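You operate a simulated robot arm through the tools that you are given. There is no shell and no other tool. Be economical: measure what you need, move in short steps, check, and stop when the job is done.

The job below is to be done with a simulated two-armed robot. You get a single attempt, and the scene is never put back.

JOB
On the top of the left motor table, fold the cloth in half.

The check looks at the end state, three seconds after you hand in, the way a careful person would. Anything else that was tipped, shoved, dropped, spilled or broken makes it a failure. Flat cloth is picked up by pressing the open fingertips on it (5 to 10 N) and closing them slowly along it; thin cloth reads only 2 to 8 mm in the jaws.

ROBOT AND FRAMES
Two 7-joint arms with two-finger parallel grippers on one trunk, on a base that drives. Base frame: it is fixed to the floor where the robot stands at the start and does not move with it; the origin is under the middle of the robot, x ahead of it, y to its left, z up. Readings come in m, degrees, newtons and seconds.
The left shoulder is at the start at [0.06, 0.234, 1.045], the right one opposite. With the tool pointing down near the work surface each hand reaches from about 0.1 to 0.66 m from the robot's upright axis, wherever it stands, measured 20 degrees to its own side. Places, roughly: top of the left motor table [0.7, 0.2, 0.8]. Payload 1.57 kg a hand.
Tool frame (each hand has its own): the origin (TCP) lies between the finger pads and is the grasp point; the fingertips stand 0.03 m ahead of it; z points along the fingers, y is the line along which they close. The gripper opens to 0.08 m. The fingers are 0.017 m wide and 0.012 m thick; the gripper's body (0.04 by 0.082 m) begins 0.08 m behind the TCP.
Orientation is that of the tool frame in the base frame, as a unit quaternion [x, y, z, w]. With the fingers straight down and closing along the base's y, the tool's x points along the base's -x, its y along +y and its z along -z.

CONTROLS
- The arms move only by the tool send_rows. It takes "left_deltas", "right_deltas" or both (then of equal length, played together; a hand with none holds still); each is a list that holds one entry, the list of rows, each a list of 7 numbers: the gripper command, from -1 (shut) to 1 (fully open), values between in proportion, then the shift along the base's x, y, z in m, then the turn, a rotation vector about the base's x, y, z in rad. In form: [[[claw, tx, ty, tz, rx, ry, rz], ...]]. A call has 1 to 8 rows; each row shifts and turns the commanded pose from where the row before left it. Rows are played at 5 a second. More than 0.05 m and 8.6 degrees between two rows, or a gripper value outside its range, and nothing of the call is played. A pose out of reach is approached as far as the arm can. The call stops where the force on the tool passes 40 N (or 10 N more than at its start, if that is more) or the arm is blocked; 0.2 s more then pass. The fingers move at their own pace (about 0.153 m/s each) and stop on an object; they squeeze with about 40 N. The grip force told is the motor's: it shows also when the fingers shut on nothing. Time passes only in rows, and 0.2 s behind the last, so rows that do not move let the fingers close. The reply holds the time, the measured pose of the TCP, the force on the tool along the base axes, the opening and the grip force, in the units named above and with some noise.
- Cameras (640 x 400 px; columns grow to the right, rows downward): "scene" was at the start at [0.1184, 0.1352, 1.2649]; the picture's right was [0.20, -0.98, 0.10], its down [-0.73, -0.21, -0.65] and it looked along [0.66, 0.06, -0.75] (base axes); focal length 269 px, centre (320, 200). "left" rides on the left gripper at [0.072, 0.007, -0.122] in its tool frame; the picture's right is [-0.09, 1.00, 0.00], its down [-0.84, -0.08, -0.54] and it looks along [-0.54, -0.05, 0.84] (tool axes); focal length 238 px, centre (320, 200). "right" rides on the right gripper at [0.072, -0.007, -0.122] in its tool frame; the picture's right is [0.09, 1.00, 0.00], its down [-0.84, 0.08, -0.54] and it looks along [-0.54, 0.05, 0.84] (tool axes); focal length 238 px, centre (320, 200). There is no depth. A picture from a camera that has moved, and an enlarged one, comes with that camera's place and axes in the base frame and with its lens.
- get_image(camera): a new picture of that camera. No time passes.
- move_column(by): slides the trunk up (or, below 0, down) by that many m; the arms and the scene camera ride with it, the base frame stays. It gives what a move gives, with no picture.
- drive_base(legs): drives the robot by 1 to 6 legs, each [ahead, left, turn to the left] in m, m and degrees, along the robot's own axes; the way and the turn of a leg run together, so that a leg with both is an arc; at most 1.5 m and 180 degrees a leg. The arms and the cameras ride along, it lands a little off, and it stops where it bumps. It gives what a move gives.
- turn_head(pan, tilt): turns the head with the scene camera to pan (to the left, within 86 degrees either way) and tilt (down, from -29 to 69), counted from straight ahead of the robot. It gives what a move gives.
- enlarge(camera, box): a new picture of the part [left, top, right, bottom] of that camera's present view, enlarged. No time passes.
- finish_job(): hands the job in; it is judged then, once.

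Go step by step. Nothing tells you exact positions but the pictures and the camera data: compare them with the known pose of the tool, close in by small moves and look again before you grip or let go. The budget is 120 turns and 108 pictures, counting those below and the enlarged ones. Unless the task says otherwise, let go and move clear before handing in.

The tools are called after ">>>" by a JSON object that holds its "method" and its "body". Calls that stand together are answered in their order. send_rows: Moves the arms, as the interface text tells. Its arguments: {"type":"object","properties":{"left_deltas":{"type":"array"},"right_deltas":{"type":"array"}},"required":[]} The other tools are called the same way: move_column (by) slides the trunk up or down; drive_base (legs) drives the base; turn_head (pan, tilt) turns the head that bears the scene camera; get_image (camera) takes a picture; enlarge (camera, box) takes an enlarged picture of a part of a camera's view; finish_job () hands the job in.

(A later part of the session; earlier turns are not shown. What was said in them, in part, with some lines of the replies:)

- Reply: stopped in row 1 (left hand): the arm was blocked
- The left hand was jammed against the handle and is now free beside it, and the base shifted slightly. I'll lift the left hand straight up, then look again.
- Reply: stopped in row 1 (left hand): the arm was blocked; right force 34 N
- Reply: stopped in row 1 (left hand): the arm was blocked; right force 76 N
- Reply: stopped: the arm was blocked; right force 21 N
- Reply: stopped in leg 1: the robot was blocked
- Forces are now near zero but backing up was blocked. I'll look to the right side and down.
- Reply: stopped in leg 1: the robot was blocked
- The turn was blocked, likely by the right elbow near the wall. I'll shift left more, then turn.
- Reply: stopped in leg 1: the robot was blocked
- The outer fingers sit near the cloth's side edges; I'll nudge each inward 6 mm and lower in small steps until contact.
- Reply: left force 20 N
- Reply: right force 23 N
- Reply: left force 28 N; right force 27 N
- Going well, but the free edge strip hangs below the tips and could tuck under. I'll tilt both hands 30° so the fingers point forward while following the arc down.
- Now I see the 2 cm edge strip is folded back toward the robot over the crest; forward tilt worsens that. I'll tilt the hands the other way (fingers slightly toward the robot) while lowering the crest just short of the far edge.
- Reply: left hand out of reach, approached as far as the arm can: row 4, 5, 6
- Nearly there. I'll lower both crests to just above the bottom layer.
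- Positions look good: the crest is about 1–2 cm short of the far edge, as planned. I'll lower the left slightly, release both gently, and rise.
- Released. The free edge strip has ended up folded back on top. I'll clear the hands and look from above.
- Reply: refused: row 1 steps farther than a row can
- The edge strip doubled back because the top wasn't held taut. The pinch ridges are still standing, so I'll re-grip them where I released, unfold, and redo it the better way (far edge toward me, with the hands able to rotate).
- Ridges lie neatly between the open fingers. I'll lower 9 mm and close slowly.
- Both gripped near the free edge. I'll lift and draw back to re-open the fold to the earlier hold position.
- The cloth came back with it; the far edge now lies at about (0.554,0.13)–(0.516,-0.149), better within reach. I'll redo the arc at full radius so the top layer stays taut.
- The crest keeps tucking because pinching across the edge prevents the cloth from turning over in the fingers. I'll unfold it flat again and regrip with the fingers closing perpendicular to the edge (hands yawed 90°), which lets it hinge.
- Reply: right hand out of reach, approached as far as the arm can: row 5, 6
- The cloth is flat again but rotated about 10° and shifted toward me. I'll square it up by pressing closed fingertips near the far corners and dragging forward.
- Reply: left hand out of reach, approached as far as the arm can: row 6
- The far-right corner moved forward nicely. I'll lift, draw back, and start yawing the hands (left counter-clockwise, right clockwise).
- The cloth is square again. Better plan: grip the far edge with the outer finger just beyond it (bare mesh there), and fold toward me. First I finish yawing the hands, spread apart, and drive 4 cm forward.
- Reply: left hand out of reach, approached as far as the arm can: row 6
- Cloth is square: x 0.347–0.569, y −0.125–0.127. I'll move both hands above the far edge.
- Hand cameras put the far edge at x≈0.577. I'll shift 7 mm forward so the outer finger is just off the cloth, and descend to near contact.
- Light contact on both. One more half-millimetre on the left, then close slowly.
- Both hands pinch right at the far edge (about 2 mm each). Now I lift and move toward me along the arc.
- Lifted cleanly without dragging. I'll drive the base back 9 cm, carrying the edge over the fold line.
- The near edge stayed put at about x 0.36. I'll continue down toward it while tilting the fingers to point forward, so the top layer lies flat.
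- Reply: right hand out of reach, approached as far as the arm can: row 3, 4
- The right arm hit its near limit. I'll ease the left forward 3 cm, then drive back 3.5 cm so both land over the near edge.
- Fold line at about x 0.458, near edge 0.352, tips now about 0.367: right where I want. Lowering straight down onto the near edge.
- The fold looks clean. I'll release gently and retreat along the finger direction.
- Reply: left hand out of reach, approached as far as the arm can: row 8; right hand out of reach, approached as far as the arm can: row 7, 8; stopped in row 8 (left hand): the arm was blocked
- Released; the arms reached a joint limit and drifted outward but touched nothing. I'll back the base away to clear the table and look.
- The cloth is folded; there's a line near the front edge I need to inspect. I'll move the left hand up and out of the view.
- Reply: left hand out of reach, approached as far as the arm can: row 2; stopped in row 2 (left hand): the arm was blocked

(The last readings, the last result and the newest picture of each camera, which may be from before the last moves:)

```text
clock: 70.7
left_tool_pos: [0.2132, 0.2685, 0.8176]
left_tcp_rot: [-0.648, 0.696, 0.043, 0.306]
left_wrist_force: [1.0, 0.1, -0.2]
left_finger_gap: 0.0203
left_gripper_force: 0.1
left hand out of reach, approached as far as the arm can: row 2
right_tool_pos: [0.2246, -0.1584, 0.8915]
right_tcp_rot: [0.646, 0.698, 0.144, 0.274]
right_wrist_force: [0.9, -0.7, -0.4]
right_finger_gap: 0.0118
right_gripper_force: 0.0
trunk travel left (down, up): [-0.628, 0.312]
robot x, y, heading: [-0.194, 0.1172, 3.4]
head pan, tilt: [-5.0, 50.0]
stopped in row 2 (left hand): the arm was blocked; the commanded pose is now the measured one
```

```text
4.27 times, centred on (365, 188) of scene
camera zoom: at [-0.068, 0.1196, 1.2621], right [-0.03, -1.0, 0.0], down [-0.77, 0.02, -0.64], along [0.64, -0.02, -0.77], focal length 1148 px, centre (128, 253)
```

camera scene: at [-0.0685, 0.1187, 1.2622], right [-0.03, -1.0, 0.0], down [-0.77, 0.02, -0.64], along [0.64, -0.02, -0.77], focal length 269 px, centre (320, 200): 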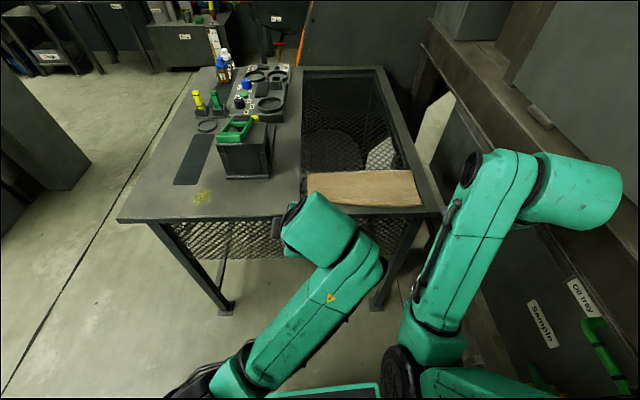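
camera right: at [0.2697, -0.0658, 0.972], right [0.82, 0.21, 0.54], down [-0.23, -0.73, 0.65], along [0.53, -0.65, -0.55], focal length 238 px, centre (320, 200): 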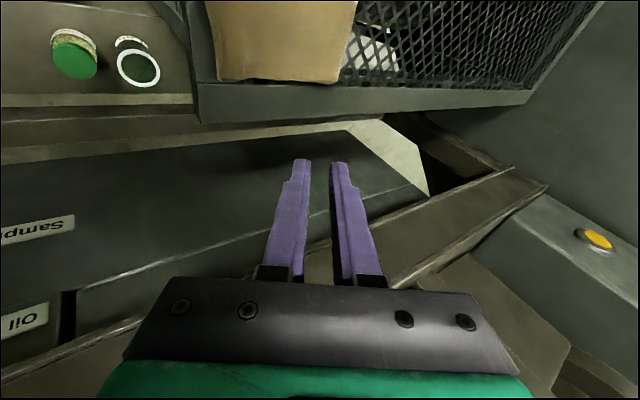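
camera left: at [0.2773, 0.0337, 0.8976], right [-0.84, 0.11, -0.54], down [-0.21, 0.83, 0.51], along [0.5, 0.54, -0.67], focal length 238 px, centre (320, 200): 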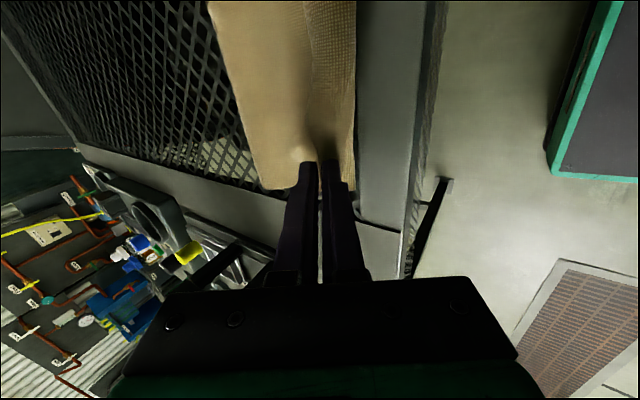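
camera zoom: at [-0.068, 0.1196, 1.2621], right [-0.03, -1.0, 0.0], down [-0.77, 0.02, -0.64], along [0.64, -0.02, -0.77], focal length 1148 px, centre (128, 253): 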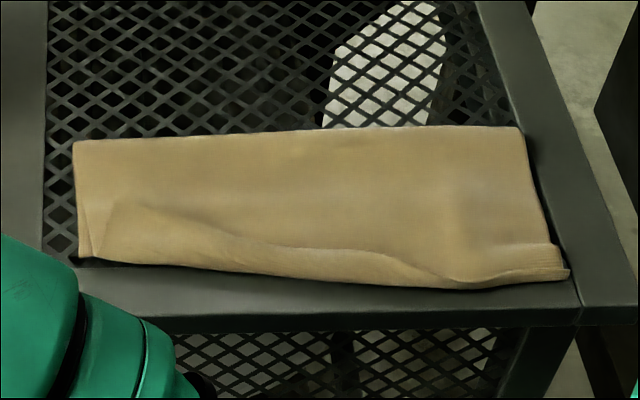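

>>> {"method": "enlarge", "body": {"camera": "scene", "box": [304, 185, 364, 220]}}

>>> {"method": "enlarge", "body": {"camera": "scene", "box": [364, 190, 429, 224]}}

```text
10.67 times, centred on (334, 202) of scene
camera zoom: at [-0.068, 0.1196, 1.2621], right [-0.03, -1.0, 0.0], down [-0.77, 0.02, -0.64], along [0.64, -0.02, -0.77], focal length 2870 px, centre (171, 173)
```

zoom: 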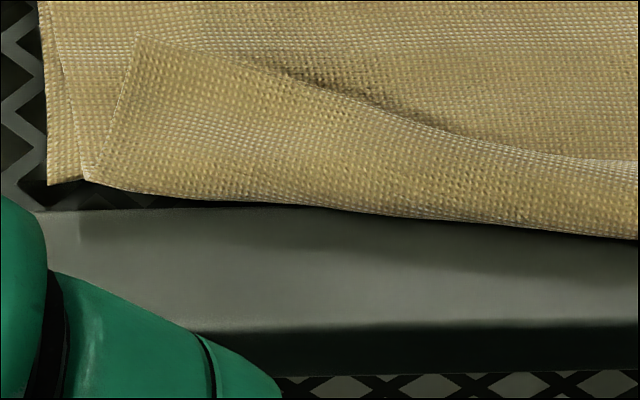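

```text
9.85 times, centred on (396, 207) of scene
camera zoom: at [-0.068, 0.1196, 1.2621], right [-0.03, -1.0, 0.0], down [-0.77, 0.02, -0.64], along [0.64, -0.02, -0.77], focal length 2649 px, centre (-433, 131)
```

zoom: 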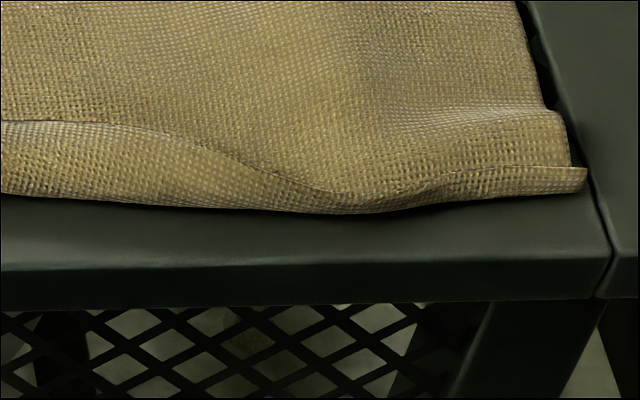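

Inspection shows the left part of the top layer's free edge (about 3 cm, tapering to zero at right) has curled back on top. I'll fix it with the left hand; first I raise the trunk 8 cm to give the arms more room near the body.

>>> {"method": "move_column", "body": {"by": 0.1}}

>>> {"method": "send_rows", "body": {"left_deltas": [[[-0.8, 0.02, -0.01, 0.02, 0, 0.1, 0], [-0.8, 0.02, -0.02, 0.02, 0, 0.1, 0], [-0.8, 0.02, -0.02, 0.02, 0, 0.1, 0], [-0.8, 0.02, -0.02, 0.02, 0, 0.1, 0], [-0.8, 0.02, -0.02, 0, 0, 0.1, 0], [-0.8, 0.02, 0, 0, 0, 0.08, 0], [-0.8, 0, 0, 0, 0, 0, 0]]]}}

```text
clock: 72.0
left_tool_pos: [0.2145, 0.2675, 0.9188]
left_tcp_rot: [-0.648, 0.696, 0.042, 0.306]
left_wrist_force: [-0.3, -0.1, -0.6]
left_finger_gap: 0.0198
left_gripper_force: 0.0
right_tool_pos: [0.2244, -0.1602, 0.9888]
right_tcp_rot: [0.647, 0.698, 0.143, 0.274]
right_wrist_force: [-0.3, -0.1, -0.1]
right_finger_gap: 0.0119
right_gripper_force: 0.1
trunk travel left (down, up): [-0.728, 0.212]
robot x, y, heading: [-0.1945, 0.1189, 3.4]
head pan, tilt: [-5.0, 50.0]
```

```text
clock: 72.5
left_tool_pos: [0.2354, 0.3315, 0.9174]
left_tcp_rot: [-0.629, 0.685, 0.176, 0.322]
left_wrist_force: [0.6, 0.3, -0.4]
left_finger_gap: 0.0082
left_gripper_force: 0.0
left hand out of reach, approached as far as the arm can: row 2
right_tool_pos: [0.226, -0.159, 0.99]
right_tcp_rot: [0.646, 0.698, 0.142, 0.274]
right_wrist_force: [0.8, -0.3, -0.7]
right_finger_gap: 0.012
right_gripper_force: 0.0
trunk travel left (down, up): [-0.728, 0.212]
robot x, y, heading: [-0.1988, 0.1162, 3.3]
head pan, tilt: [-5.0, 50.0]
stopped in row 2 (left hand): the arm was blocked; the commanded pose is now the measured one
```

The left wrist is near its limit at this yaw. I'll unwind it back toward the plain downward pose.

>>> {"method": "send_rows", "body": {"left_deltas": [[[-0.8, 0.01, 0, 0.005, -0.0327, 0.06, -0.1175], [-0.8, 0.015, 0, 0.005, -0.0327, 0.06, -0.1175], [-0.8, 0.015, -0.01, 0.005, -0.0327, 0.06, -0.1175], [-0.8, 0.015, -0.01, 0.005, -0.0327, 0.06, -0.1175], [-0.8, 0.015, -0.015, 0, -0.0327, 0.06, -0.1175], [-0.8, 0.015, -0.015, 0, -0.0327, 0.06, -0.1175], [-0.8, 0.01, -0.015, 0, -0.0327, 0.06, -0.1175], [-0.8, 0, 0, 0, -0.0327, 0.06, -0.1175]]]}}

```text
clock: 74.3
left_tool_pos: [0.3293, 0.2935, 0.9359]
left_tcp_rot: [-0.246, 0.957, 0.089, 0.122]
left_wrist_force: [0.4, -0.3, 0.2]
left_finger_gap: 0.0079
left_gripper_force: 0.1
right_tool_pos: [0.2232, -0.1591, 0.9902]
right_tcp_rot: [0.646, 0.698, 0.143, 0.275]
right_wrist_force: [0.8, -0.3, -0.7]
right_finger_gap: 0.0122
right_gripper_force: 0.1
trunk travel left (down, up): [-0.728, 0.212]
robot x, y, heading: [-0.1951, 0.1236, 3.3]
head pan, tilt: [-5.0, 50.0]
```

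>>> {"method": "send_rows", "body": {"left_deltas": [[[-1, 0, -0.035, 0.01, -0.0327, 0.06, -0.1175], [-1, 0, -0.035, 0.0, -0.0327, 0.06, -0.1175], [-1, 0, -0.035, 0, -0.0327, 0.06, -0.1175], [-1, 0, -0.035, 0, -0.0327, 0.06, -0.1175], [-1, 0, -0.03, 0, 0, 0.12, 0], [-1, 0, -0.02, 0, 0, 0.12, 0], [-1, 0, 0, 0, 0, 0.12, 0], [-1, 0, 0, 0, 0, 0.12, 0]]]}}

>>> {"method": "drive_base", "body": {"legs": [[0.1, 0, 0]]}}

>>> {"method": "get_image", "body": {"camera": "left"}}

```text
clock: 76.1
left_tool_pos: [0.297, 0.1196, 0.9655]
left_tcp_rot: [0.024, 0.983, 0.001, -0.185]
left_wrist_force: [-1.1, -0.7, 1.1]
left_finger_gap: 0.0
left_gripper_force: 21.0
left hand out of reach, approached as far as the arm can: row 1, 2, 5, 6, 7, 8
right_tool_pos: [0.2242, -0.1611, 0.9907]
right_tcp_rot: [0.646, 0.698, 0.144, 0.274]
right_wrist_force: [0.5, 0.5, 1.0]
right_finger_gap: 0.0119
right_gripper_force: 0.0
trunk travel left (down, up): [-0.728, 0.212]
robot x, y, heading: [-0.1933, 0.1186, 3.2]
head pan, tilt: [-5.0, 50.0]
```

```text
clock: 77.2
left_tool_pos: [0.3947, 0.1267, 0.9644]
left_tcp_rot: [0.025, 0.982, 0.001, -0.185]
left_wrist_force: [-0.3, 0.6, -0.1]
left_finger_gap: 0.0
left_gripper_force: 21.0
right_tool_pos: [0.3207, -0.1537, 0.9909]
right_tcp_rot: [0.646, 0.697, 0.143, 0.275]
right_wrist_force: [0.8, 0.5, -0.5]
right_finger_gap: 0.0121
right_gripper_force: 0.1
trunk travel left (down, up): [-0.728, 0.212]
robot x, y, heading: [-0.0945, 0.1257, 3.3]
head pan, tilt: [-5.0, 50.0]
```

```text
11 pictures are left
camera left: at [0.3726, 0.1347, 1.1045], right [0.13, 0.99, -0.04], down [0.97, -0.12, 0.2], along [0.19, -0.07, -0.98], focal length 238 px, centre (320, 200)
```

left: 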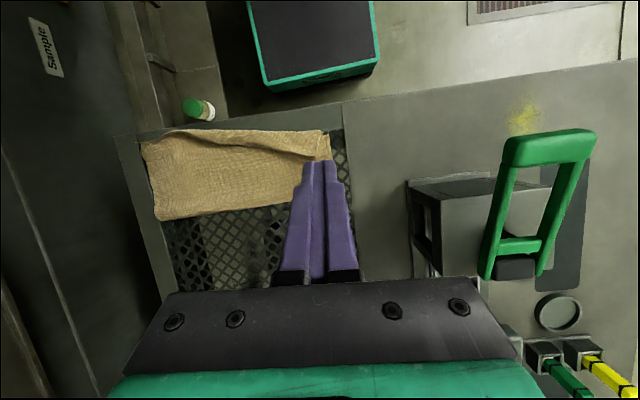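

>>> {"method": "enlarge", "body": {"camera": "left", "box": [130, 110, 350, 230]}}

```text
2.91 times, centred on (240, 170) of left
camera zoom: at [0.3726, 0.1347, 1.1045], right [0.13, 0.99, -0.04], down [0.97, -0.12, 0.2], along [0.19, -0.07, -0.98], focal length 693 px, centre (553, 287)
```

zoom: 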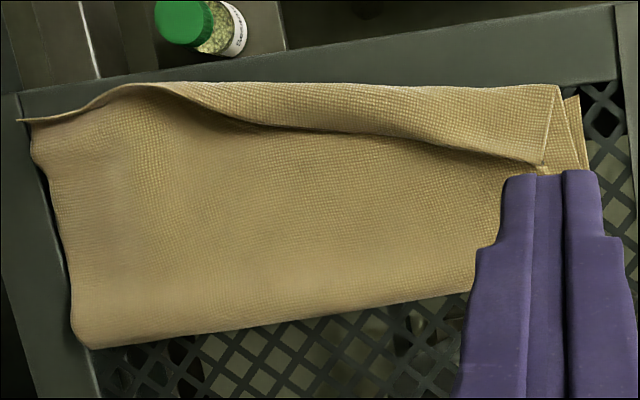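

Clear view: the curled flap's free edge runs from (0.378, 0.114) to about (0.342, −0.02) and stands slightly raised. I'll lower the closed left fingertips just behind it and sweep it back toward me.

>>> {"method": "send_rows", "body": {"left_deltas": [[[-1, 0.01, -0.03, -0.03, 0, 0, 0], [-1, 0.011, -0.027, -0.035, 0, 0, 0], [-1, 0, 0, -0.035, 0, 0, 0], [-1, 0, 0, -0.03, 0, 0, 0], [-1, 0, 0, -0.025, 0, 0, 0], [-1, 0, 0, -0.008, 0, 0, 0], [-1, 0, 0, 0, 0, 0, 0]]]}}

>>> {"method": "enlarge", "body": {"camera": "left", "box": [120, 60, 440, 230]}}

```text
clock: 78.8
left_tool_pos: [0.3768, 0.1144, 0.843]
left_tcp_rot: [0.023, 0.983, -0.001, -0.184]
left_wrist_force: [-0.2, 0.5, -0.1]
left_finger_gap: 0.0002
left_gripper_force: 21.1
left hand out of reach, approached as far as the arm can: row 1, 2, 4, 5
right_tool_pos: [0.3225, -0.1544, 0.9906]
right_tcp_rot: [0.646, 0.698, 0.144, 0.275]
right_wrist_force: [-0.3, 0.3, 0.4]
right_finger_gap: 0.012
right_gripper_force: 0.0
trunk travel left (down, up): [-0.728, 0.212]
robot x, y, heading: [-0.0992, 0.1267, 3.4]
head pan, tilt: [-5.0, 50.0]
```

```text
2.00 times, centred on (280, 145) of left
camera zoom: at [0.3549, 0.1229, 0.9827], right [0.13, 0.99, -0.04], down [0.97, -0.12, 0.2], along [0.2, -0.07, -0.98], focal length 477 px, centre (400, 310)
```

zoom: 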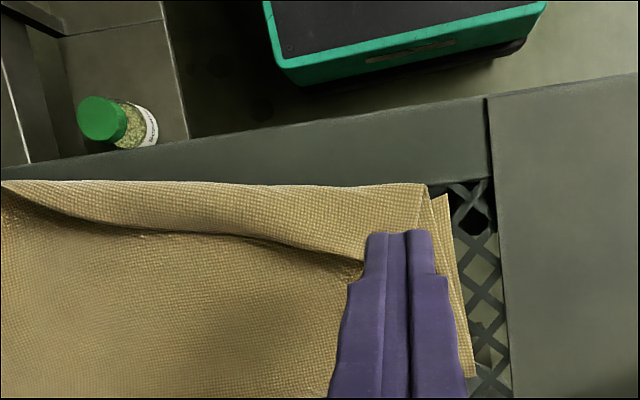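

The raised trunk limits the left arm here. I'll lift the hand and bring the trunk back down.

>>> {"method": "send_rows", "body": {"left_deltas": [[[-1, 0.0, 0, 0.045, 0, 0, 0], [-1, 0.0, 0, 0.045, 0, 0, 0], [-1, 0, 0, 0.03, 0, 0, 0], [-1, 0, 0, 0, 0, 0, 0]]]}}

>>> {"method": "move_column", "body": {"by": -0.1}}

>>> {"method": "drive_base", "body": {"legs": [[0.03, 0, 0]]}}

```text
clock: 79.8
left_tool_pos: [0.3785, 0.1134, 0.9631]
left_tcp_rot: [0.024, 0.982, 0.0, -0.185]
left_wrist_force: [0.4, -0.4, 0.1]
left_finger_gap: 0.0
left_gripper_force: 21.0
right_tool_pos: [0.3221, -0.154, 0.9899]
right_tcp_rot: [0.646, 0.698, 0.143, 0.274]
right_wrist_force: [-0.2, -0.1, -0.5]
right_finger_gap: 0.012
right_gripper_force: 0.1
trunk travel left (down, up): [-0.728, 0.212]
robot x, y, heading: [-0.0959, 0.123, 3.4]
head pan, tilt: [-5.0, 50.0]
```

```text
clock: 81.2
left_tool_pos: [0.3787, 0.1126, 0.8624]
left_tcp_rot: [0.025, 0.983, 0.001, -0.184]
left_wrist_force: [0.1, -0.1, -0.1]
left_finger_gap: 0.0002
left_gripper_force: 20.8
right_tool_pos: [0.3225, -0.1542, 0.8896]
right_tcp_rot: [0.647, 0.697, 0.144, 0.274]
right_wrist_force: [0.0, 0.0, 0.7]
right_finger_gap: 0.012
right_gripper_force: 0.1
trunk travel left (down, up): [-0.628, 0.312]
robot x, y, heading: [-0.0985, 0.1253, 3.6]
head pan, tilt: [-5.0, 50.0]
```

```text
clock: 82.0
left_tool_pos: [0.4068, 0.1128, 0.862]
left_tcp_rot: [0.025, 0.983, 0.001, -0.184]
left_wrist_force: [-0.2, -0.4, 0.0]
left_finger_gap: 0.0001
left_gripper_force: 21.4
right_tool_pos: [0.3503, -0.1536, 0.8914]
right_tcp_rot: [0.646, 0.697, 0.143, 0.275]
right_wrist_force: [-0.1, 1.0, -0.7]
right_finger_gap: 0.012
right_gripper_force: 0.2
trunk travel left (down, up): [-0.628, 0.312]
robot x, y, heading: [-0.0678, 0.1263, 3.3]
head pan, tilt: [-5.0, 50.0]
```

>>> {"method": "send_rows", "body": {"left_deltas": [[[-1, 0.006, -0.02, 0, 0, 0, 0], [-1, 0, -0.015, 0, 0, 0, 0], [-1, 0, 0, -0.025, 0, 0, 0], [-1, 0, 0, -0.025, 0, 0, 0], [-1, 0, 0, -0.01, 0, 0, 0], [-1, 0, 0, 0, 0, 0, 0]]]}}

>>> {"method": "enlarge", "body": {"camera": "left", "box": [120, 60, 440, 230]}}

```text
clock: 83.4
left_tool_pos: [0.4037, 0.0848, 0.8053]
left_tcp_rot: [0.026, 0.983, 0.0, -0.184]
left_wrist_force: [0.4, -0.4, 1.0]
left_finger_gap: 0.0002
left_gripper_force: 21.0
left hand out of reach, approached as far as the arm can: row 1, 2
right_tool_pos: [0.3514, -0.1534, 0.8901]
right_tcp_rot: [0.646, 0.697, 0.143, 0.275]
right_wrist_force: [0.3, -0.9, 0.3]
right_finger_gap: 0.0121
right_gripper_force: 0.1
trunk travel left (down, up): [-0.628, 0.312]
robot x, y, heading: [-0.0637, 0.1262, 3.2]
head pan, tilt: [-5.0, 50.0]
```

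```text
2.00 times, centred on (280, 145) of left
camera zoom: at [0.3811, 0.0945, 0.9444], right [0.13, 0.99, -0.04], down [0.97, -0.12, 0.2], along [0.2, -0.07, -0.98], focal length 477 px, centre (400, 310)
```

zoom: 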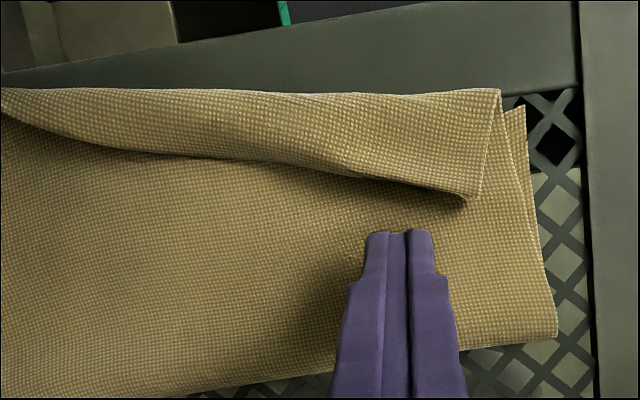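

The tip is right behind the flap. I'll lower slightly and sweep toward me, rising as it flips.

>>> {"method": "send_rows", "body": {"left_deltas": [[[-1, 0, 0, -0.006, 0, 0, 0], [-1, -0.012, 0, 0, 0, 0, 0], [-1, -0.014, 0, 0.001, 0, 0, 0], [-1, -0.014, 0, 0.006, 0, 0, 0], [-1, -0.014, 0, 0.008, 0, 0, 0], [-1, -0.014, 0, 0.008, 0, 0, 0], [-1, -0.014, 0, 0.0, 0, 0, 0], [-1, -0.01, 0, 0.0, 0, 0, 0]]]}}

>>> {"method": "enlarge", "body": {"camera": "left", "box": [120, 60, 440, 230]}}

```text
clock: 85.2
left_tool_pos: [0.3114, 0.0882, 0.8266]
left_tcp_rot: [0.025, 0.983, 0.001, -0.184]
left_wrist_force: [-0.2, -0.2, 0.5]
left_finger_gap: 0.0
left_gripper_force: 20.8
left hand out of reach, approached as far as the arm can: row 1
right_tool_pos: [0.3505, -0.1534, 0.891]
right_tcp_rot: [0.647, 0.697, 0.144, 0.275]
right_wrist_force: [0.3, 0.0, 0.9]
right_finger_gap: 0.012
right_gripper_force: 0.0
trunk travel left (down, up): [-0.628, 0.312]
robot x, y, heading: [-0.0663, 0.1247, 3.1]
head pan, tilt: [-5.0, 50.0]
```

```text
2.00 times, centred on (280, 145) of left
camera zoom: at [0.2893, 0.0964, 0.9659], right [0.13, 0.99, -0.04], down [0.97, -0.12, 0.2], along [0.19, -0.07, -0.98], focal length 477 px, centre (400, 310)
```

zoom: 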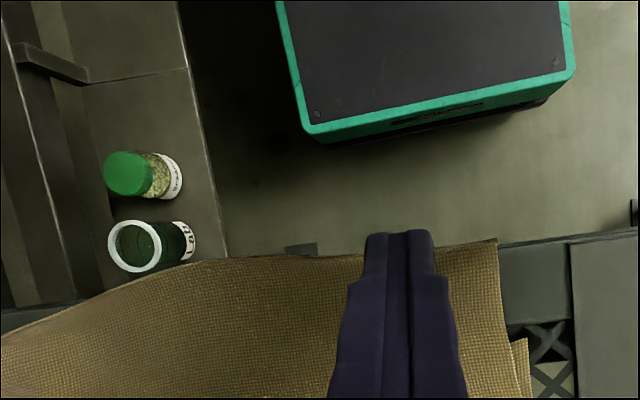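

The flap flipped forward; the top layer now overhangs about 3 cm at the left front. I'll raise, make the left hand vertical, and line up to pinch that edge for re-laying.

>>> {"method": "send_rows", "body": {"left_deltas": [[[-1, -0.01, 0, 0.015, 0, 0, 0], [-1, -0.005, 0, 0.03, 0, 0, 0], [-0.3, 0, 0, 0, 0, -0.125, 0], [-0.3, 0.01, 0.002, 0, 0, -0.125, 0], [-0.3, 0.01, 0.002, 0, 0, -0.125, 0], [-0.3, 0.008, 0, 0, 0, 0, 0], [-0.3, 0, 0, 0, 0, 0, 0]]]}}

>>> {"method": "get_image", "body": {"camera": "left"}}

```text
clock: 86.8
left_tool_pos: [0.3247, 0.0914, 0.8723]
left_tcp_rot: [0.024, 1.0, 0.005, 0.002]
left_wrist_force: [0.1, 0.6, 0.6]
left_finger_gap: 0.0278
left_gripper_force: 0.2
right_tool_pos: [0.3506, -0.1543, 0.89]
right_tcp_rot: [0.646, 0.697, 0.144, 0.275]
right_wrist_force: [0.2, 0.0, 0.2]
right_finger_gap: 0.0119
right_gripper_force: 0.0
trunk travel left (down, up): [-0.628, 0.312]
robot x, y, heading: [-0.066, 0.1266, 3.1]
head pan, tilt: [-5.0, 50.0]
```

```text
6 pictures are left
camera left: at [0.2532, 0.1001, 0.9939], right [0.14, 0.99, 0.01], down [0.83, -0.12, 0.54], along [0.54, -0.07, -0.84], focal length 238 px, centre (320, 200)
```

left: 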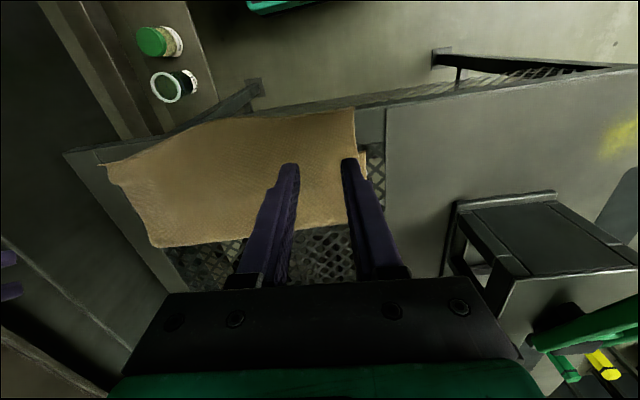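

The top edge at left is at x 0.305 versus the bottom corner at 0.347. I'll pinch the overhanging top layer (single layer there) and shift it back by about 4 cm.

>>> {"method": "send_rows", "body": {"left_deltas": [[[-0.3, -0.005, 0.002, -0.03, 0, 0, 0], [-0.3, 0, 0, -0.03, 0, 0, 0], [-0.3, 0, 0, -0.008, 0, 0, 0], [-0.3, 0, 0, -0.003, 0, 0, 0], [-0.3, 0, 0, -0.002, 0, 0, 0], [-0.3, 0, 0, -0.002, 0, 0, 0], [-0.3, 0, 0, 0, 0, 0, 0]]]}}

```text
clock: 88.4
left_tool_pos: [0.3206, 0.094, 0.7977]
left_tcp_rot: [0.024, 1.0, 0.005, 0.001]
left_wrist_force: [-0.7, 0.6, 0.6]
left_finger_gap: 0.0278
left_gripper_force: 0.1
right_tool_pos: [0.3512, -0.1525, 0.8895]
right_tcp_rot: [0.647, 0.697, 0.143, 0.274]
right_wrist_force: [0.0, 0.1, -0.1]
right_finger_gap: 0.0116
right_gripper_force: 0.2
trunk travel left (down, up): [-0.628, 0.312]
robot x, y, heading: [-0.0675, 0.1258, 3.2]
head pan, tilt: [-5.0, 50.0]
```

>>> {"method": "send_rows", "body": {"left_deltas": [[[-0.3, 0, 0, -0.002, 0, 0, 0], [-0.3, 0, 0, -0.0015, 0, 0, 0], [-0.3, 0, 0, 0, 0, 0, 0]]]}}

```text
clock: 89.2
left_tool_pos: [0.3206, 0.0937, 0.7931]
left_tcp_rot: [0.025, 1.0, 0.005, 0.001]
left_wrist_force: [0.5, -0.8, -0.2]
left_finger_gap: 0.0282
left_gripper_force: 0.0
right_tool_pos: [0.3521, -0.1531, 0.8911]
right_tcp_rot: [0.647, 0.697, 0.143, 0.275]
right_wrist_force: [0.6, 0.4, 0.3]
right_finger_gap: 0.012
right_gripper_force: 0.0
trunk travel left (down, up): [-0.628, 0.312]
robot x, y, heading: [-0.0676, 0.1245, 3.2]
head pan, tilt: [-5.0, 50.0]
```

>>> {"method": "send_rows", "body": {"left_deltas": [[[-0.3, 0, 0, -0.0015, 0, 0, 0], [-0.3, 0, 0, -0.0012, 0, 0, 0], [-0.3, 0, 0, 0, 0, 0, 0]]]}}

```text
clock: 90.0
left_tool_pos: [0.3202, 0.0945, 0.7904]
left_tcp_rot: [0.024, 1.0, 0.004, 0.003]
left_wrist_force: [1.1, 1.1, 11.5]
left_finger_gap: 0.028
left_gripper_force: 0.0
right_tool_pos: [0.351, -0.153, 0.8908]
right_tcp_rot: [0.646, 0.697, 0.144, 0.275]
right_wrist_force: [0.4, 0.8, 0.0]
right_finger_gap: 0.0118
right_gripper_force: 0.2
trunk travel left (down, up): [-0.628, 0.312]
robot x, y, heading: [-0.0688, 0.1283, 3.1]
head pan, tilt: [-5.0, 50.0]
```

Contact at about 11 N. I'll ease up slightly and close slowly.

>>> {"method": "send_rows", "body": {"left_deltas": [[[-0.3, 0, 0, 0.0004, 0, 0, 0], [-0.42, 0, 0, 0, 0, 0, 0], [-0.54, 0, 0, 0.0001, 0, 0, 0], [-0.66, 0, 0, 0.0002, 0, 0, 0], [-0.78, 0, 0, 0.0002, 0, 0, 0], [-0.9, 0, 0, 0, 0, 0, 0], [-1, 0, 0, 0, 0, 0, 0], [-1, 0, 0, 0, 0, 0, 0]]]}}

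```text
clock: 91.8
left_tool_pos: [0.3196, 0.0937, 0.7909]
left_tcp_rot: [0.024, 1.0, 0.005, 0.001]
left_wrist_force: [-0.8, 0.1, 5.1]
left_finger_gap: 0.0025
left_gripper_force: 24.1
right_tool_pos: [0.3513, -0.1513, 0.8909]
right_tcp_rot: [0.646, 0.697, 0.144, 0.274]
right_wrist_force: [0.0, 1.0, -1.5]
right_finger_gap: 0.0121
right_gripper_force: 0.1
trunk travel left (down, up): [-0.628, 0.312]
robot x, y, heading: [-0.0667, 0.1263, 3.0]
head pan, tilt: [-5.0, 50.0]
```

Gripped. I'll lift, carry the edge forward a bit past, then bring it back down so its edge meets the bottom layer's edge.

>>> {"method": "send_rows", "body": {"left_deltas": [[[-1, 0.005, 0, 0.02, 0, 0, 0], [-1, 0.02, 0, 0.02, 0, 0, 0], [-1, 0.025, 0, 0.01, 0, 0, 0], [-1, 0.015, 0, -0.01, 0, 0, 0], [-1, 0, 0, -0.015, 0, 0, 0], [-1, -0.012, 0.002, -0.01, 0, 0, 0], [-1, -0.011, 0.002, -0.009, 0, 0, 0], [-1, 0, 0, 0, 0, 0, 0]]]}}

>>> {"method": "get_image", "body": {"camera": "left"}}

```text
clock: 93.6
left_tool_pos: [0.3612, 0.0966, 0.7983]
left_tcp_rot: [0.025, 1.0, 0.004, 0.001]
left_wrist_force: [0.2, 1.1, 0.0]
left_finger_gap: 0.0023
left_gripper_force: 24.1
right_tool_pos: [0.3525, -0.1532, 0.8909]
right_tcp_rot: [0.647, 0.697, 0.144, 0.274]
right_wrist_force: [0.1, 1.2, -0.1]
right_finger_gap: 0.0119
right_gripper_force: 0.0
trunk travel left (down, up): [-0.628, 0.312]
robot x, y, heading: [-0.0661, 0.1295, 3.3]
head pan, tilt: [-5.0, 50.0]
```

```text
5 pictures are left
camera left: at [0.2908, 0.1058, 0.9185], right [0.14, 0.99, 0.01], down [0.83, -0.12, 0.54], along [0.54, -0.07, -0.84], focal length 238 px, centre (320, 200)
```

left: 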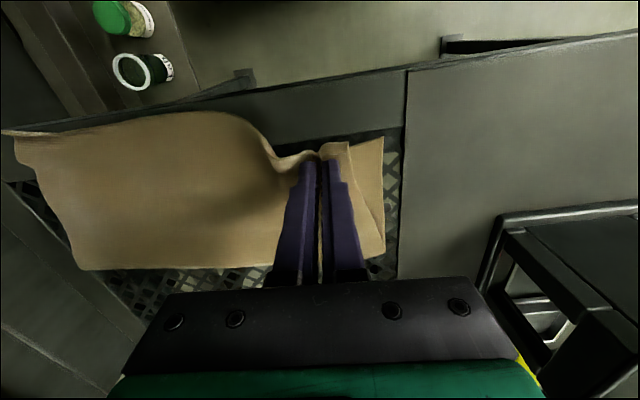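

The left corner now lines up. The middle of the top edge still overhangs about 2.5 cm, so I'll release here and repeat the same pinch-and-shift at the middle.

>>> {"method": "send_rows", "body": {"left_deltas": [[[-1, 0, 0.004, -0.004, 0, 0, 0], [-0.85, 0, 0, 0, 0, 0, 0], [-0.75, 0, 0, 0, 0, 0, 0], [-0.75, 0, 0, 0.02, 0, 0, 0], [-0.75, 0, 0, 0.03, 0, 0, 0], [-0.3, -0.02, -0.03, 0.01, 0, 0, 0], [-0.3, -0.02, -0.04, 0, 0, 0, 0], [-0.3, 0, 0, 0, 0, 0, 0]]]}}

>>> {"method": "get_image", "body": {"camera": "left"}}

```text
clock: 95.4
left_tool_pos: [0.322, 0.031, 0.8546]
left_tcp_rot: [0.024, 1.0, 0.005, 0.001]
left_wrist_force: [0.2, 1.1, 0.7]
left_finger_gap: 0.0282
left_gripper_force: 0.0
right_tool_pos: [0.3526, -0.1527, 0.891]
right_tcp_rot: [0.647, 0.697, 0.142, 0.275]
right_wrist_force: [0.3, 0.0, -0.5]
right_finger_gap: 0.0119
right_gripper_force: 0.1
trunk travel left (down, up): [-0.628, 0.312]
robot x, y, heading: [-0.0666, 0.1288, 3.0]
head pan, tilt: [-5.0, 50.0]
```

```text
4 pictures are left
camera left: at [0.2501, 0.0403, 0.9756], right [0.14, 0.99, 0.01], down [0.83, -0.12, 0.54], along [0.54, -0.07, -0.84], focal length 238 px, centre (320, 200)
```

left: 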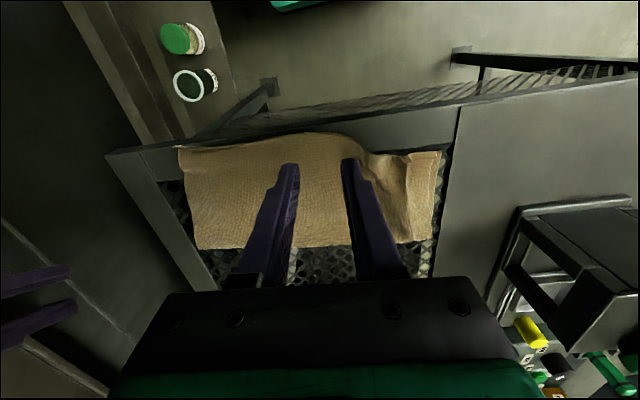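

Only about 1.8 cm of overhang remains mid-edge. I'll pinch there and shift it back.

>>> {"method": "send_rows", "body": {"left_deltas": [[[-0.3, 0.002, 0, -0.03, 0, 0, 0], [-0.3, 0, 0, -0.025, 0, 0, 0], [-0.3, 0, 0, -0.004, 0, 0, 0], [-0.3, 0, 0, -0.002, 0, 0, 0], [-0.3, 0, 0, -0.0015, 0, 0, 0], [-0.3, 0, 0, 0, 0, 0, 0]]]}}

```text
clock: 96.8
left_tool_pos: [0.3237, 0.0326, 0.7924]
left_tcp_rot: [0.024, 1.0, 0.005, 0.001]
left_wrist_force: [1.4, 0.9, 6.1]
left_finger_gap: 0.0278
left_gripper_force: 0.1
right_tool_pos: [0.3515, -0.153, 0.8917]
right_tcp_rot: [0.646, 0.697, 0.144, 0.275]
right_wrist_force: [0.7, -0.2, 0.0]
right_finger_gap: 0.0122
right_gripper_force: 0.0
trunk travel left (down, up): [-0.628, 0.312]
robot x, y, heading: [-0.0712, 0.1247, 3.3]
head pan, tilt: [-5.0, 50.0]
```

>>> {"method": "send_rows", "body": {"left_deltas": [[[-0.42, 0, 0, 0, 0, 0, 0], [-0.54, 0, 0, 0, 0, 0, 0], [-0.66, 0, 0, 0, 0, 0, 0], [-0.78, 0, 0, 0, 0, 0, 0], [-0.9, 0, 0, 0, 0, 0, 0], [-1, 0, 0, 0, 0, 0, 0], [-1, 0, 0, 0, 0, 0, 0]]]}}

```text
clock: 98.4
left_tool_pos: [0.324, 0.033, 0.7921]
left_tcp_rot: [0.024, 1.0, 0.005, 0.002]
left_wrist_force: [0.4, -1.0, 8.7]
left_finger_gap: 0.0025
left_gripper_force: 23.7
right_tool_pos: [0.3515, -0.1524, 0.8903]
right_tcp_rot: [0.646, 0.698, 0.144, 0.275]
right_wrist_force: [0.2, -0.2, 0.4]
right_finger_gap: 0.0119
right_gripper_force: 0.1
trunk travel left (down, up): [-0.628, 0.312]
robot x, y, heading: [-0.068, 0.1234, 3.5]
head pan, tilt: [-5.0, 50.0]
```

>>> {"method": "send_rows", "body": {"left_deltas": [[[-1, 0.004, 0, 0.02, 0, 0, 0], [-1, 0.02, 0, 0.012, 0, 0, 0], [-1, 0.012, 0, -0.005, 0, 0, 0], [-1, -0.01, 0, -0.012, 0, 0, 0], [-1, -0.009, 0, -0.011, 0, 0, 0], [-0.85, 0, 0, -0.002, 0, 0, 0], [-0.75, 0, 0, 0, 0, 0, 0], [-0.75, 0, 0, 0.02, 0, 0, 0]]]}}

>>> {"method": "send_rows", "body": {"left_deltas": [[[-0.75, 0, 0, 0.04, 0, 0, 0], [-0.75, 0, 0.02, 0.04, 0, 0, 0], [-0.75, -0.03, 0.02, 0.03, 0, 0, 0], [-0.75, 0, 0, 0, 0, 0, 0]]]}}

>>> {"method": "get_image", "body": {"camera": "left"}}

```text
clock: 100.2
left_tool_pos: [0.3407, 0.0321, 0.8133]
left_tcp_rot: [0.024, 1.0, 0.005, 0.001]
left_wrist_force: [0.5, -0.2, 0.4]
left_finger_gap: 0.0099
left_gripper_force: 0.1
right_tool_pos: [0.351, -0.1529, 0.8903]
right_tcp_rot: [0.647, 0.697, 0.143, 0.274]
right_wrist_force: [0.8, -0.6, 0.2]
right_finger_gap: 0.012
right_gripper_force: 0.0
trunk travel left (down, up): [-0.628, 0.312]
robot x, y, heading: [-0.0674, 0.1307, 3.4]
head pan, tilt: [-5.0, 50.0]
```

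```text
clock: 101.2
left_tool_pos: [0.3082, 0.072, 0.9227]
left_tcp_rot: [0.024, 1.0, 0.005, 0.001]
left_wrist_force: [0.1, -0.9, -0.3]
left_finger_gap: 0.0098
left_gripper_force: 0.1
right_tool_pos: [0.3517, -0.1531, 0.8904]
right_tcp_rot: [0.647, 0.698, 0.143, 0.273]
right_wrist_force: [0.7, 0.2, -0.6]
right_finger_gap: 0.0122
right_gripper_force: 0.1
trunk travel left (down, up): [-0.628, 0.312]
robot x, y, heading: [-0.0683, 0.1264, 3.3]
head pan, tilt: [-5.0, 50.0]
```

```text
3 pictures are left
camera left: at [0.2369, 0.0799, 1.0445], right [0.14, 0.99, 0.01], down [0.83, -0.12, 0.54], along [0.54, -0.07, -0.84], focal length 238 px, centre (320, 200)
```

left: 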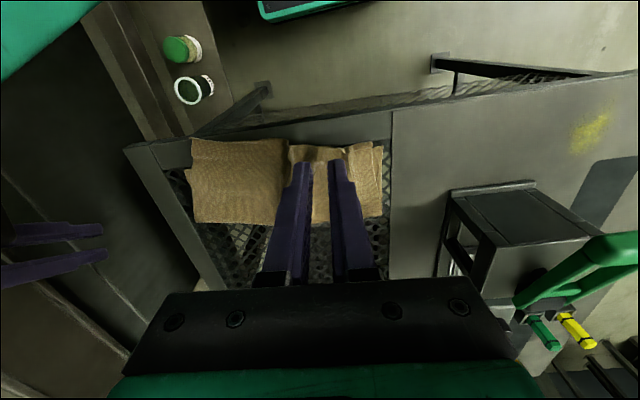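

The outline now looks like a neat half-size rectangle. I'll back the base away and check the top surface.

>>> {"method": "drive_base", "body": {"legs": [[-0.12, 0, 0]]}}

>>> {"method": "enlarge", "body": {"camera": "scene", "box": [290, 150, 440, 225]}}

```text
clock: 102.4
left_tool_pos: [0.1869, 0.0657, 0.9233]
left_tcp_rot: [0.023, 1.0, 0.005, 0.001]
left_wrist_force: [-0.4, 0.1, -0.5]
left_finger_gap: 0.01
left_gripper_force: 0.0
right_tool_pos: [0.2309, -0.1589, 0.8911]
right_tcp_rot: [0.645, 0.698, 0.144, 0.274]
right_wrist_force: [0.4, 0.2, 0.9]
right_finger_gap: 0.0118
right_gripper_force: 0.0
trunk travel left (down, up): [-0.628, 0.312]
robot x, y, heading: [-0.1913, 0.1164, 3.4]
head pan, tilt: [-5.0, 50.0]
```

```text
4.27 times, centred on (365, 188) of scene
camera zoom: at [-0.0607, 0.1193, 1.2621], right [-0.03, -1.0, 0.0], down [-0.77, 0.02, -0.64], along [0.64, -0.02, -0.77], focal length 1148 px, centre (128, 253)
```

zoom: 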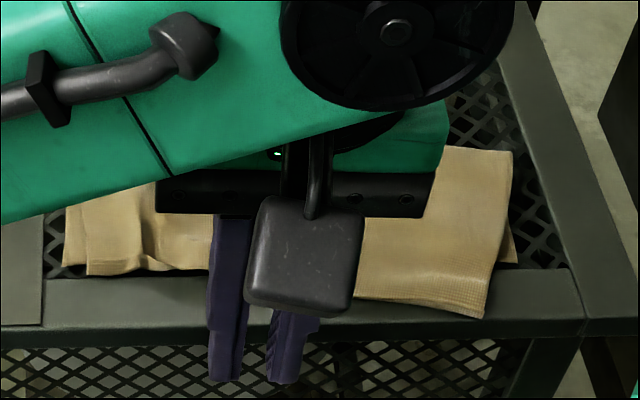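

The left half is good, but the right part of the top layer now overhangs about 4 cm (top corner at (0.299,−0.083), bottom corner at (0.339,−0.109)). I'll unwind the right hand to a plain downward pose to do the same shift there.

>>> {"method": "send_rows", "body": {"right_deltas": [[[-0.75, 0.005, 0, 0.005, -0.0267, 0.051, 0.12], [-0.75, 0.01, 0, 0.005, -0.0267, 0.051, 0.12], [-0.75, 0.01, 0.005, 0.005, -0.0267, 0.051, 0.12], [-0.75, 0.01, 0.005, 0.005, -0.0267, 0.051, 0.12], [-0.75, 0.005, 0.005, 0.005, -0.0267, 0.051, 0.12], [-0.75, 0, 0.005, 0.005, -0.0267, 0.051, 0.12], [-0.75, 0, 0.005, 0, -0.0267, 0.051, 0.12], [-0.75, 0, 0.005, 0, -0.0267, 0.051, 0.12]]], "left_deltas": [[[-0.75, 0, 0.02, 0, 0, 0, 0], [-0.75, 0, 0.02, 0, 0, 0, 0], [-0.75, 0, 0.02, 0, 0, 0, 0], [-0.75, 0, 0.02, 0, 0, 0, 0], [-0.75, 0, 0.01, 0, 0, 0, 0], [-0.75, 0, 0, 0, 0, 0, 0], [-0.75, 0, 0, 0, 0, 0, 0], [-0.75, 0, 0, 0, 0, 0, 0]]]}}

```text
clock: 104.2
left_tool_pos: [0.1895, 0.1557, 0.9238]
left_tcp_rot: [0.022, 1.0, 0.005, 0.001]
left_wrist_force: [0.2, -0.5, -0.6]
left_finger_gap: 0.0099
left_gripper_force: 0.1
right_tool_pos: [0.3189, -0.1535, 0.8775]
right_tcp_rot: [0.235, 0.965, 0.054, 0.1]
right_wrist_force: [0.4, 0.1, -0.1]
right_finger_gap: 0.0101
right_gripper_force: 0.0
right hand out of reach, approached as far as the arm can: row 2, 3, 4, 5, 6, 7, 8
trunk travel left (down, up): [-0.628, 0.312]
robot x, y, heading: [-0.1895, 0.117, 3.6]
head pan, tilt: [-5.0, 50.0]
```

>>> {"method": "send_rows", "body": {"right_deltas": [[[-0.75, 0, 0.005, 0.01, -0.0267, 0.051, 0.12], [-0.75, 0, 0.01, 0.01, -0.0267, 0.051, 0.12], [-0.75, 0, 0.015, 0.005, -0.0267, 0.051, 0.12], [-0.75, 0, 0.02, 0, -0.0267, 0.051, 0.12], [-0.3, 0, 0.02, 0, 0, 0, 0], [-0.3, 0, 0.02, 0, 0, 0, 0], [-0.3, 0, 0, 0, 0, 0, 0]]]}}

```text
clock: 105.8
left_tool_pos: [0.1891, 0.1554, 0.9245]
left_tcp_rot: [0.023, 1.0, 0.005, 0.001]
left_wrist_force: [-0.3, 1.1, 0.1]
left_finger_gap: 0.01
left_gripper_force: 0.0
right_tool_pos: [0.3601, -0.0919, 0.8915]
right_tcp_rot: [-0.001, 1.0, 0.0, 0.0]
right_wrist_force: [0.2, -0.4, -0.3]
right_finger_gap: 0.028
right_gripper_force: 0.1
right hand out of reach, approached as far as the arm can: row 1, 2, 3, 4, 5, 6
trunk travel left (down, up): [-0.628, 0.312]
robot x, y, heading: [-0.1843, 0.1193, 3.5]
head pan, tilt: [-5.0, 50.0]
```

>>> {"method": "send_rows", "body": {"right_deltas": [[[-0.3, -0.015, 0.012, 0, 0, 0, 0], [-0.3, -0.015, 0.012, 0, 0, 0, 0], [-0.3, -0.012, 0.012, 0, 0, 0, 0], [-0.3, 0, 0, -0.03, 0, 0, 0], [-0.3, 0, 0, -0.03, 0, 0, 0], [-0.3, 0, 0, -0.025, 0, 0, 0], [-0.3, 0, 0, 0, 0, 0, 0]]]}}

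```text
clock: 107.4
left_tool_pos: [0.1881, 0.1559, 0.924]
left_tcp_rot: [0.022, 1.0, 0.006, 0.0]
left_wrist_force: [0.0, -0.9, 0.5]
left_finger_gap: 0.0099
left_gripper_force: 0.1
right_tool_pos: [0.3634, -0.0798, 0.7934]
right_tcp_rot: [-0.001, 1.0, 0.001, 0.0]
right_wrist_force: [0.8, -0.3, 1.3]
right_finger_gap: 0.0283
right_gripper_force: 0.0
right hand out of reach, approached as far as the arm can: row 1, 2, 3
trunk travel left (down, up): [-0.628, 0.312]
robot x, y, heading: [-0.1879, 0.1183, 3.4]
head pan, tilt: [-5.0, 50.0]
```

The right arm can't go closer by itself here, so I'll raise it and use the base to place it.

>>> {"method": "send_rows", "body": {"right_deltas": [[[-0.3, 0, 0, 0.02, 0, 0, 0], [-0.3, 0, 0, 0.01, 0, 0, 0], [-0.3, 0, 0, 0, 0, 0, 0]]]}}

>>> {"method": "drive_base", "body": {"legs": [[-0.044, 0.024, 0]]}}

>>> {"method": "get_image", "body": {"camera": "right"}}

```text
clock: 108.2
left_tool_pos: [0.1886, 0.1561, 0.9228]
left_tcp_rot: [0.023, 1.0, 0.005, 0.0]
left_wrist_force: [0.0, -0.6, 0.1]
left_finger_gap: 0.01
left_gripper_force: 0.0
right_tool_pos: [0.3631, -0.0791, 0.8244]
right_tcp_rot: [-0.001, 1.0, 0.0, -0.001]
right_wrist_force: [0.7, 0.3, 0.3]
right_finger_gap: 0.0279
right_gripper_force: 0.1
trunk travel left (down, up): [-0.628, 0.312]
robot x, y, heading: [-0.1878, 0.1209, 3.6]
head pan, tilt: [-5.0, 50.0]
```

```text
clock: 109.2
left_tool_pos: [0.145, 0.1779, 0.9231]
left_tcp_rot: [0.022, 1.0, 0.006, 0.001]
left_wrist_force: [0.7, -0.8, 0.3]
left_finger_gap: 0.0103
left_gripper_force: 0.0
right_tool_pos: [0.3189, -0.057, 0.8235]
right_tcp_rot: [-0.001, 1.0, 0.0, 0.0]
right_wrist_force: [0.4, 0.7, -0.1]
right_finger_gap: 0.0281
right_gripper_force: 0.0
trunk travel left (down, up): [-0.628, 0.312]
robot x, y, heading: [-0.2324, 0.139, 3.6]
head pan, tilt: [-5.0, 50.0]
```

```text
1 pictures are left
camera right: at [0.2476, -0.064, 0.9464], right [-0.09, 1.0, 0.0], down [0.84, 0.08, 0.54], along [0.54, 0.05, -0.84], focal length 238 px, centre (320, 200)
```

right: 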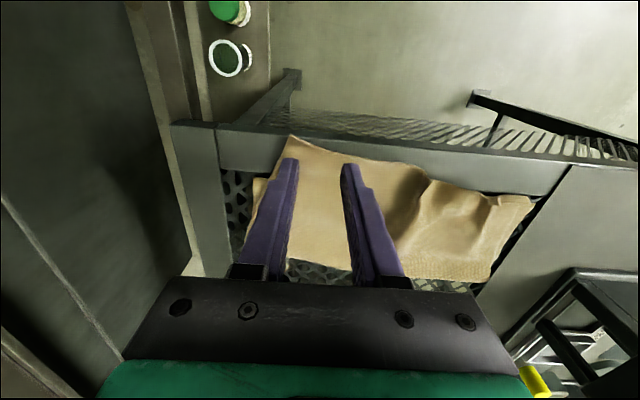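

Good alignment: the pinch spot is just inside the top-right corner, which must move about +4 cm forward and 2.5 cm right. Lowering to contact.

>>> {"method": "send_rows", "body": {"right_deltas": [[[-0.3, 0, 0, -0.015, 0, 0, 0], [-0.3, 0, 0, -0.01, 0, 0, 0], [-0.3, 0, 0, -0.003, 0, 0, 0], [-0.3, 0, 0, -0.002, 0, 0, 0], [-0.3, 0, 0, -0.0015, 0, 0, 0], [-0.3, 0, 0, 0, 0, 0, 0]]]}}

```text
clock: 110.5
left_tool_pos: [0.1441, 0.1773, 0.9237]
left_tcp_rot: [0.023, 1.0, 0.005, 0.0]
left_wrist_force: [-0.7, 0.0, 0.1]
left_finger_gap: 0.0101
left_gripper_force: 0.1
right_tool_pos: [0.319, -0.0573, 0.7923]
right_tcp_rot: [-0.001, 1.0, 0.0, 0.001]
right_wrist_force: [-0.4, -0.1, -0.1]
right_finger_gap: 0.028
right_gripper_force: 0.0
trunk travel left (down, up): [-0.628, 0.312]
robot x, y, heading: [-0.234, 0.1394, 3.7]
head pan, tilt: [-5.0, 50.0]
```

>>> {"method": "send_rows", "body": {"right_deltas": [[[-0.3, 0, 0, -0.0015, 0, 0, 0], [-0.3, 0, 0, -0.0007, 0, 0, 0], [-0.3, 0, 0, 0, 0, 0, 0]]]}}

```text
clock: 111.3
left_tool_pos: [0.1427, 0.1765, 0.9235]
left_tcp_rot: [0.023, 1.0, 0.004, 0.001]
left_wrist_force: [0.1, 0.5, 0.1]
left_finger_gap: 0.01
left_gripper_force: 0.1
right_tool_pos: [0.3185, -0.0565, 0.7916]
right_tcp_rot: [-0.002, 1.0, 0.0, 0.001]
right_wrist_force: [1.5, 0.8, 5.9]
right_finger_gap: 0.0279
right_gripper_force: 0.0
trunk travel left (down, up): [-0.628, 0.312]
robot x, y, heading: [-0.2351, 0.1421, 3.4]
head pan, tilt: [-5.0, 50.0]
```

>>> {"method": "send_rows", "body": {"right_deltas": [[[-0.42, 0, 0, 0, 0, 0, 0], [-0.54, 0, 0, 0, 0, 0, 0], [-0.66, 0, 0, 0, 0, 0, 0], [-0.78, 0, 0, 0, 0, 0, 0], [-0.9, 0, 0, 0, 0, 0, 0], [-1, 0, 0, 0, 0, 0, 0], [-1, 0, 0, 0, 0, 0, 0]]]}}

```text
clock: 113.0
left_tool_pos: [0.1432, 0.1782, 0.9246]
left_tcp_rot: [0.022, 1.0, 0.005, 0.002]
left_wrist_force: [0.0, 0.2, 0.0]
left_finger_gap: 0.0102
left_gripper_force: 0.1
right_tool_pos: [0.3176, -0.0568, 0.7921]
right_tcp_rot: [-0.002, 1.0, 0.001, 0.001]
right_wrist_force: [1.1, -0.4, 7.3]
right_finger_gap: 0.0025
right_gripper_force: 24.2
trunk travel left (down, up): [-0.628, 0.312]
robot x, y, heading: [-0.2332, 0.1395, 3.5]
head pan, tilt: [-5.0, 50.0]
```

Gripped. I'll lift 3 cm and carry the corner with the base: forward 5 cm and right 2.8 cm.

>>> {"method": "send_rows", "body": {"right_deltas": [[[-1, 0, 0, 0.015, 0, 0, 0], [-1, 0, 0, 0.015, 0, 0, 0], [-1, 0, 0, 0.005, 0, 0, 0], [-1, 0, 0, 0, 0, 0, 0]]]}}

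>>> {"method": "drive_base", "body": {"legs": [[0.048, -0.03, 0]]}}

```text
clock: 114.0
left_tool_pos: [0.145, 0.177, 0.9249]
left_tcp_rot: [0.023, 1.0, 0.005, 0.001]
left_wrist_force: [-0.1, -0.2, -0.5]
left_finger_gap: 0.0103
left_gripper_force: 0.2
right_tool_pos: [0.3182, -0.0574, 0.8245]
right_tcp_rot: [-0.002, 1.0, -0.001, 0.0]
right_wrist_force: [0.7, 0.0, -0.5]
right_finger_gap: 0.0024
right_gripper_force: 23.5
trunk travel left (down, up): [-0.628, 0.312]
robot x, y, heading: [-0.232, 0.1419, 3.7]
head pan, tilt: [-5.0, 50.0]
```

```text
clock: 114.9
left_tool_pos: [0.1933, 0.1497, 0.924]
left_tcp_rot: [0.023, 1.0, 0.005, 0.001]
left_wrist_force: [0.6, -0.3, -0.4]
left_finger_gap: 0.0099
left_gripper_force: 0.1
right_tool_pos: [0.3671, -0.0842, 0.8259]
right_tcp_rot: [-0.002, 1.0, 0.0, 0.0]
right_wrist_force: [-0.1, 0.8, 0.3]
right_finger_gap: 0.0024
right_gripper_force: 23.5
trunk travel left (down, up): [-0.628, 0.312]
robot x, y, heading: [-0.1864, 0.1119, 3.6]
head pan, tilt: [-5.0, 50.0]
```

>>> {"method": "send_rows", "body": {"right_deltas": [[[-1, 0, 0, -0.012, 0, 0, 0], [-1, 0, 0, -0.01, 0, 0, 0], [-1, 0, 0, 0, 0, 0, 0]]]}}

>>> {"method": "drive_base", "body": {"legs": [[-0.01, 0, 0]]}}

>>> {"method": "send_rows", "body": {"right_deltas": [[[-1, 0, 0, -0.007, 0, 0, 0], [-0.85, 0, 0, -0.001, 0, 0, 0], [-0.75, 0, 0, 0, 0, 0, 0], [-0.75, 0, 0, 0.02, 0, 0, 0], [-0.75, 0, 0, 0.04, 0, 0, 0], [-0.75, 0, 0, 0.03, 0, 0, 0], [-0.75, 0, 0, 0, 0, 0, 0]]]}}

```text
clock: 115.7
left_tool_pos: [0.1927, 0.1506, 0.9242]
left_tcp_rot: [0.022, 1.0, 0.005, 0.0]
left_wrist_force: [0.1, 0.9, -0.6]
left_finger_gap: 0.0098
left_gripper_force: 0.0
right_tool_pos: [0.3678, -0.0829, 0.8042]
right_tcp_rot: [-0.001, 1.0, 0.0, 0.0]
right_wrist_force: [-0.3, -0.3, 0.4]
right_finger_gap: 0.0023
right_gripper_force: 23.5
trunk travel left (down, up): [-0.628, 0.312]
robot x, y, heading: [-0.1813, 0.113, 3.3]
head pan, tilt: [-5.0, 50.0]
```

```text
clock: 116.5
left_tool_pos: [0.182, 0.1502, 0.9235]
left_tcp_rot: [0.023, 1.0, 0.005, 0.001]
left_wrist_force: [-0.1, 0.4, -1.0]
left_finger_gap: 0.0101
left_gripper_force: 0.0
right_tool_pos: [0.3585, -0.0835, 0.8027]
right_tcp_rot: [-0.002, 1.0, -0.001, -0.001]
right_wrist_force: [0.6, 0.7, 0.5]
right_finger_gap: 0.0022
right_gripper_force: 23.8
trunk travel left (down, up): [-0.628, 0.312]
robot x, y, heading: [-0.196, 0.1079, 3.6]
head pan, tilt: [-5.0, 50.0]
```

```text
clock: 118.0
left_tool_pos: [0.1815, 0.1499, 0.9233]
left_tcp_rot: [0.024, 1.0, 0.005, 0.001]
left_wrist_force: [-0.3, -0.5, -0.3]
left_finger_gap: 0.0098
left_gripper_force: 0.1
right_tool_pos: [0.3581, -0.0846, 0.8841]
right_tcp_rot: [-0.003, 1.0, 0.0, -0.001]
right_wrist_force: [0.0, 0.0, 0.0]
right_finger_gap: 0.0101
right_gripper_force: 0.2
trunk travel left (down, up): [-0.628, 0.312]
robot x, y, heading: [-0.1906, 0.1153, 3.5]
head pan, tilt: [-5.0, 50.0]
```

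Released and raised. I'll back off a little and use the last picture to verify.

>>> {"method": "drive_base", "body": {"legs": [[-0.1, 0, 0]]}}

>>> {"method": "enlarge", "body": {"camera": "right", "box": [180, 100, 560, 320]}}

```text
clock: 119.2
left_tool_pos: [0.1126, 0.136, 0.9258]
left_tcp_rot: [0.03, 1.0, 0.005, 0.002]
left_wrist_force: [-0.2, -0.4, 0.1]
left_finger_gap: 0.0099
left_gripper_force: 0.0
right_tool_pos: [0.284, -0.1012, 0.8875]
right_tcp_rot: [0.006, 1.0, 0.0, 0.002]
right_wrist_force: [0.5, -0.1, -0.3]
right_finger_gap: 0.0098
right_gripper_force: 0.1
trunk travel left (down, up): [-0.628, 0.312]
robot x, y, heading: [-0.2596, 0.1031, 2.4]
head pan, tilt: [-5.0, 50.0]
stopped in leg 1: the robot was blocked; the commanded pose is now the measured one
```

```text
1.68 times, centred on (370, 210) of right
camera zoom: at [0.2128, -0.1072, 1.0096], right [-0.08, 1.0, 0.0], down [0.84, 0.07, 0.54], along [0.54, 0.04, -0.84], focal length 401 px, centre (236, 183)
```

zoom: 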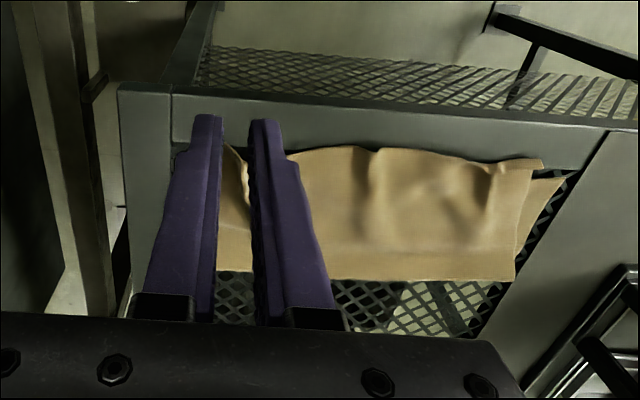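

The cloth lies folded in half with edges closely aligned and both hands free. The base touched something behind at the end, so I'll ease forward 2 cm and hand in.

>>> {"method": "drive_base", "body": {"legs": [[0.02, 0, 0]]}}

```text
clock: 120.0
left_tool_pos: [0.1346, 0.138, 0.9234]
left_tcp_rot: [0.03, 1.0, 0.005, 0.002]
left_wrist_force: [0.1, 1.1, -0.3]
left_finger_gap: 0.0099
left_gripper_force: 0.1
right_tool_pos: [0.3069, -0.1005, 0.8854]
right_tcp_rot: [0.006, 1.0, 0.0, 0.0]
right_wrist_force: [-0.4, -0.3, 0.5]
right_finger_gap: 0.01
right_gripper_force: 0.1
trunk travel left (down, up): [-0.628, 0.312]
robot x, y, heading: [-0.2422, 0.1069, 2.8]
head pan, tilt: [-5.0, 50.0]
```

The cloth is folded and both hands are open and clear of it, so I'm handing in.

>>> {"method": "finish_job", "body": {}}

```text
The job is handed in.
```

The cloth is folded in half on the left motor table, far edge brought over the near edge. The last picture showed the edges roughly aligned, but some humps remain along the near edge and the right end was partly hidden behind the fingers. Both hands are open and clear.

Three contacts happened along the way. In the pictures I took, nothing else was tipped or moved.
- **Green-handled box:** at the start the left hand was jammed against its handle. It sprang free when I first moved and the base shifted.
- **Machine on the right:** the right arm leaned on it for the first few seconds.
- **Behind the robot:** my last reverse was blocked by something I never saw. I moved 2 cm forward off it but had no pictures left to check it.
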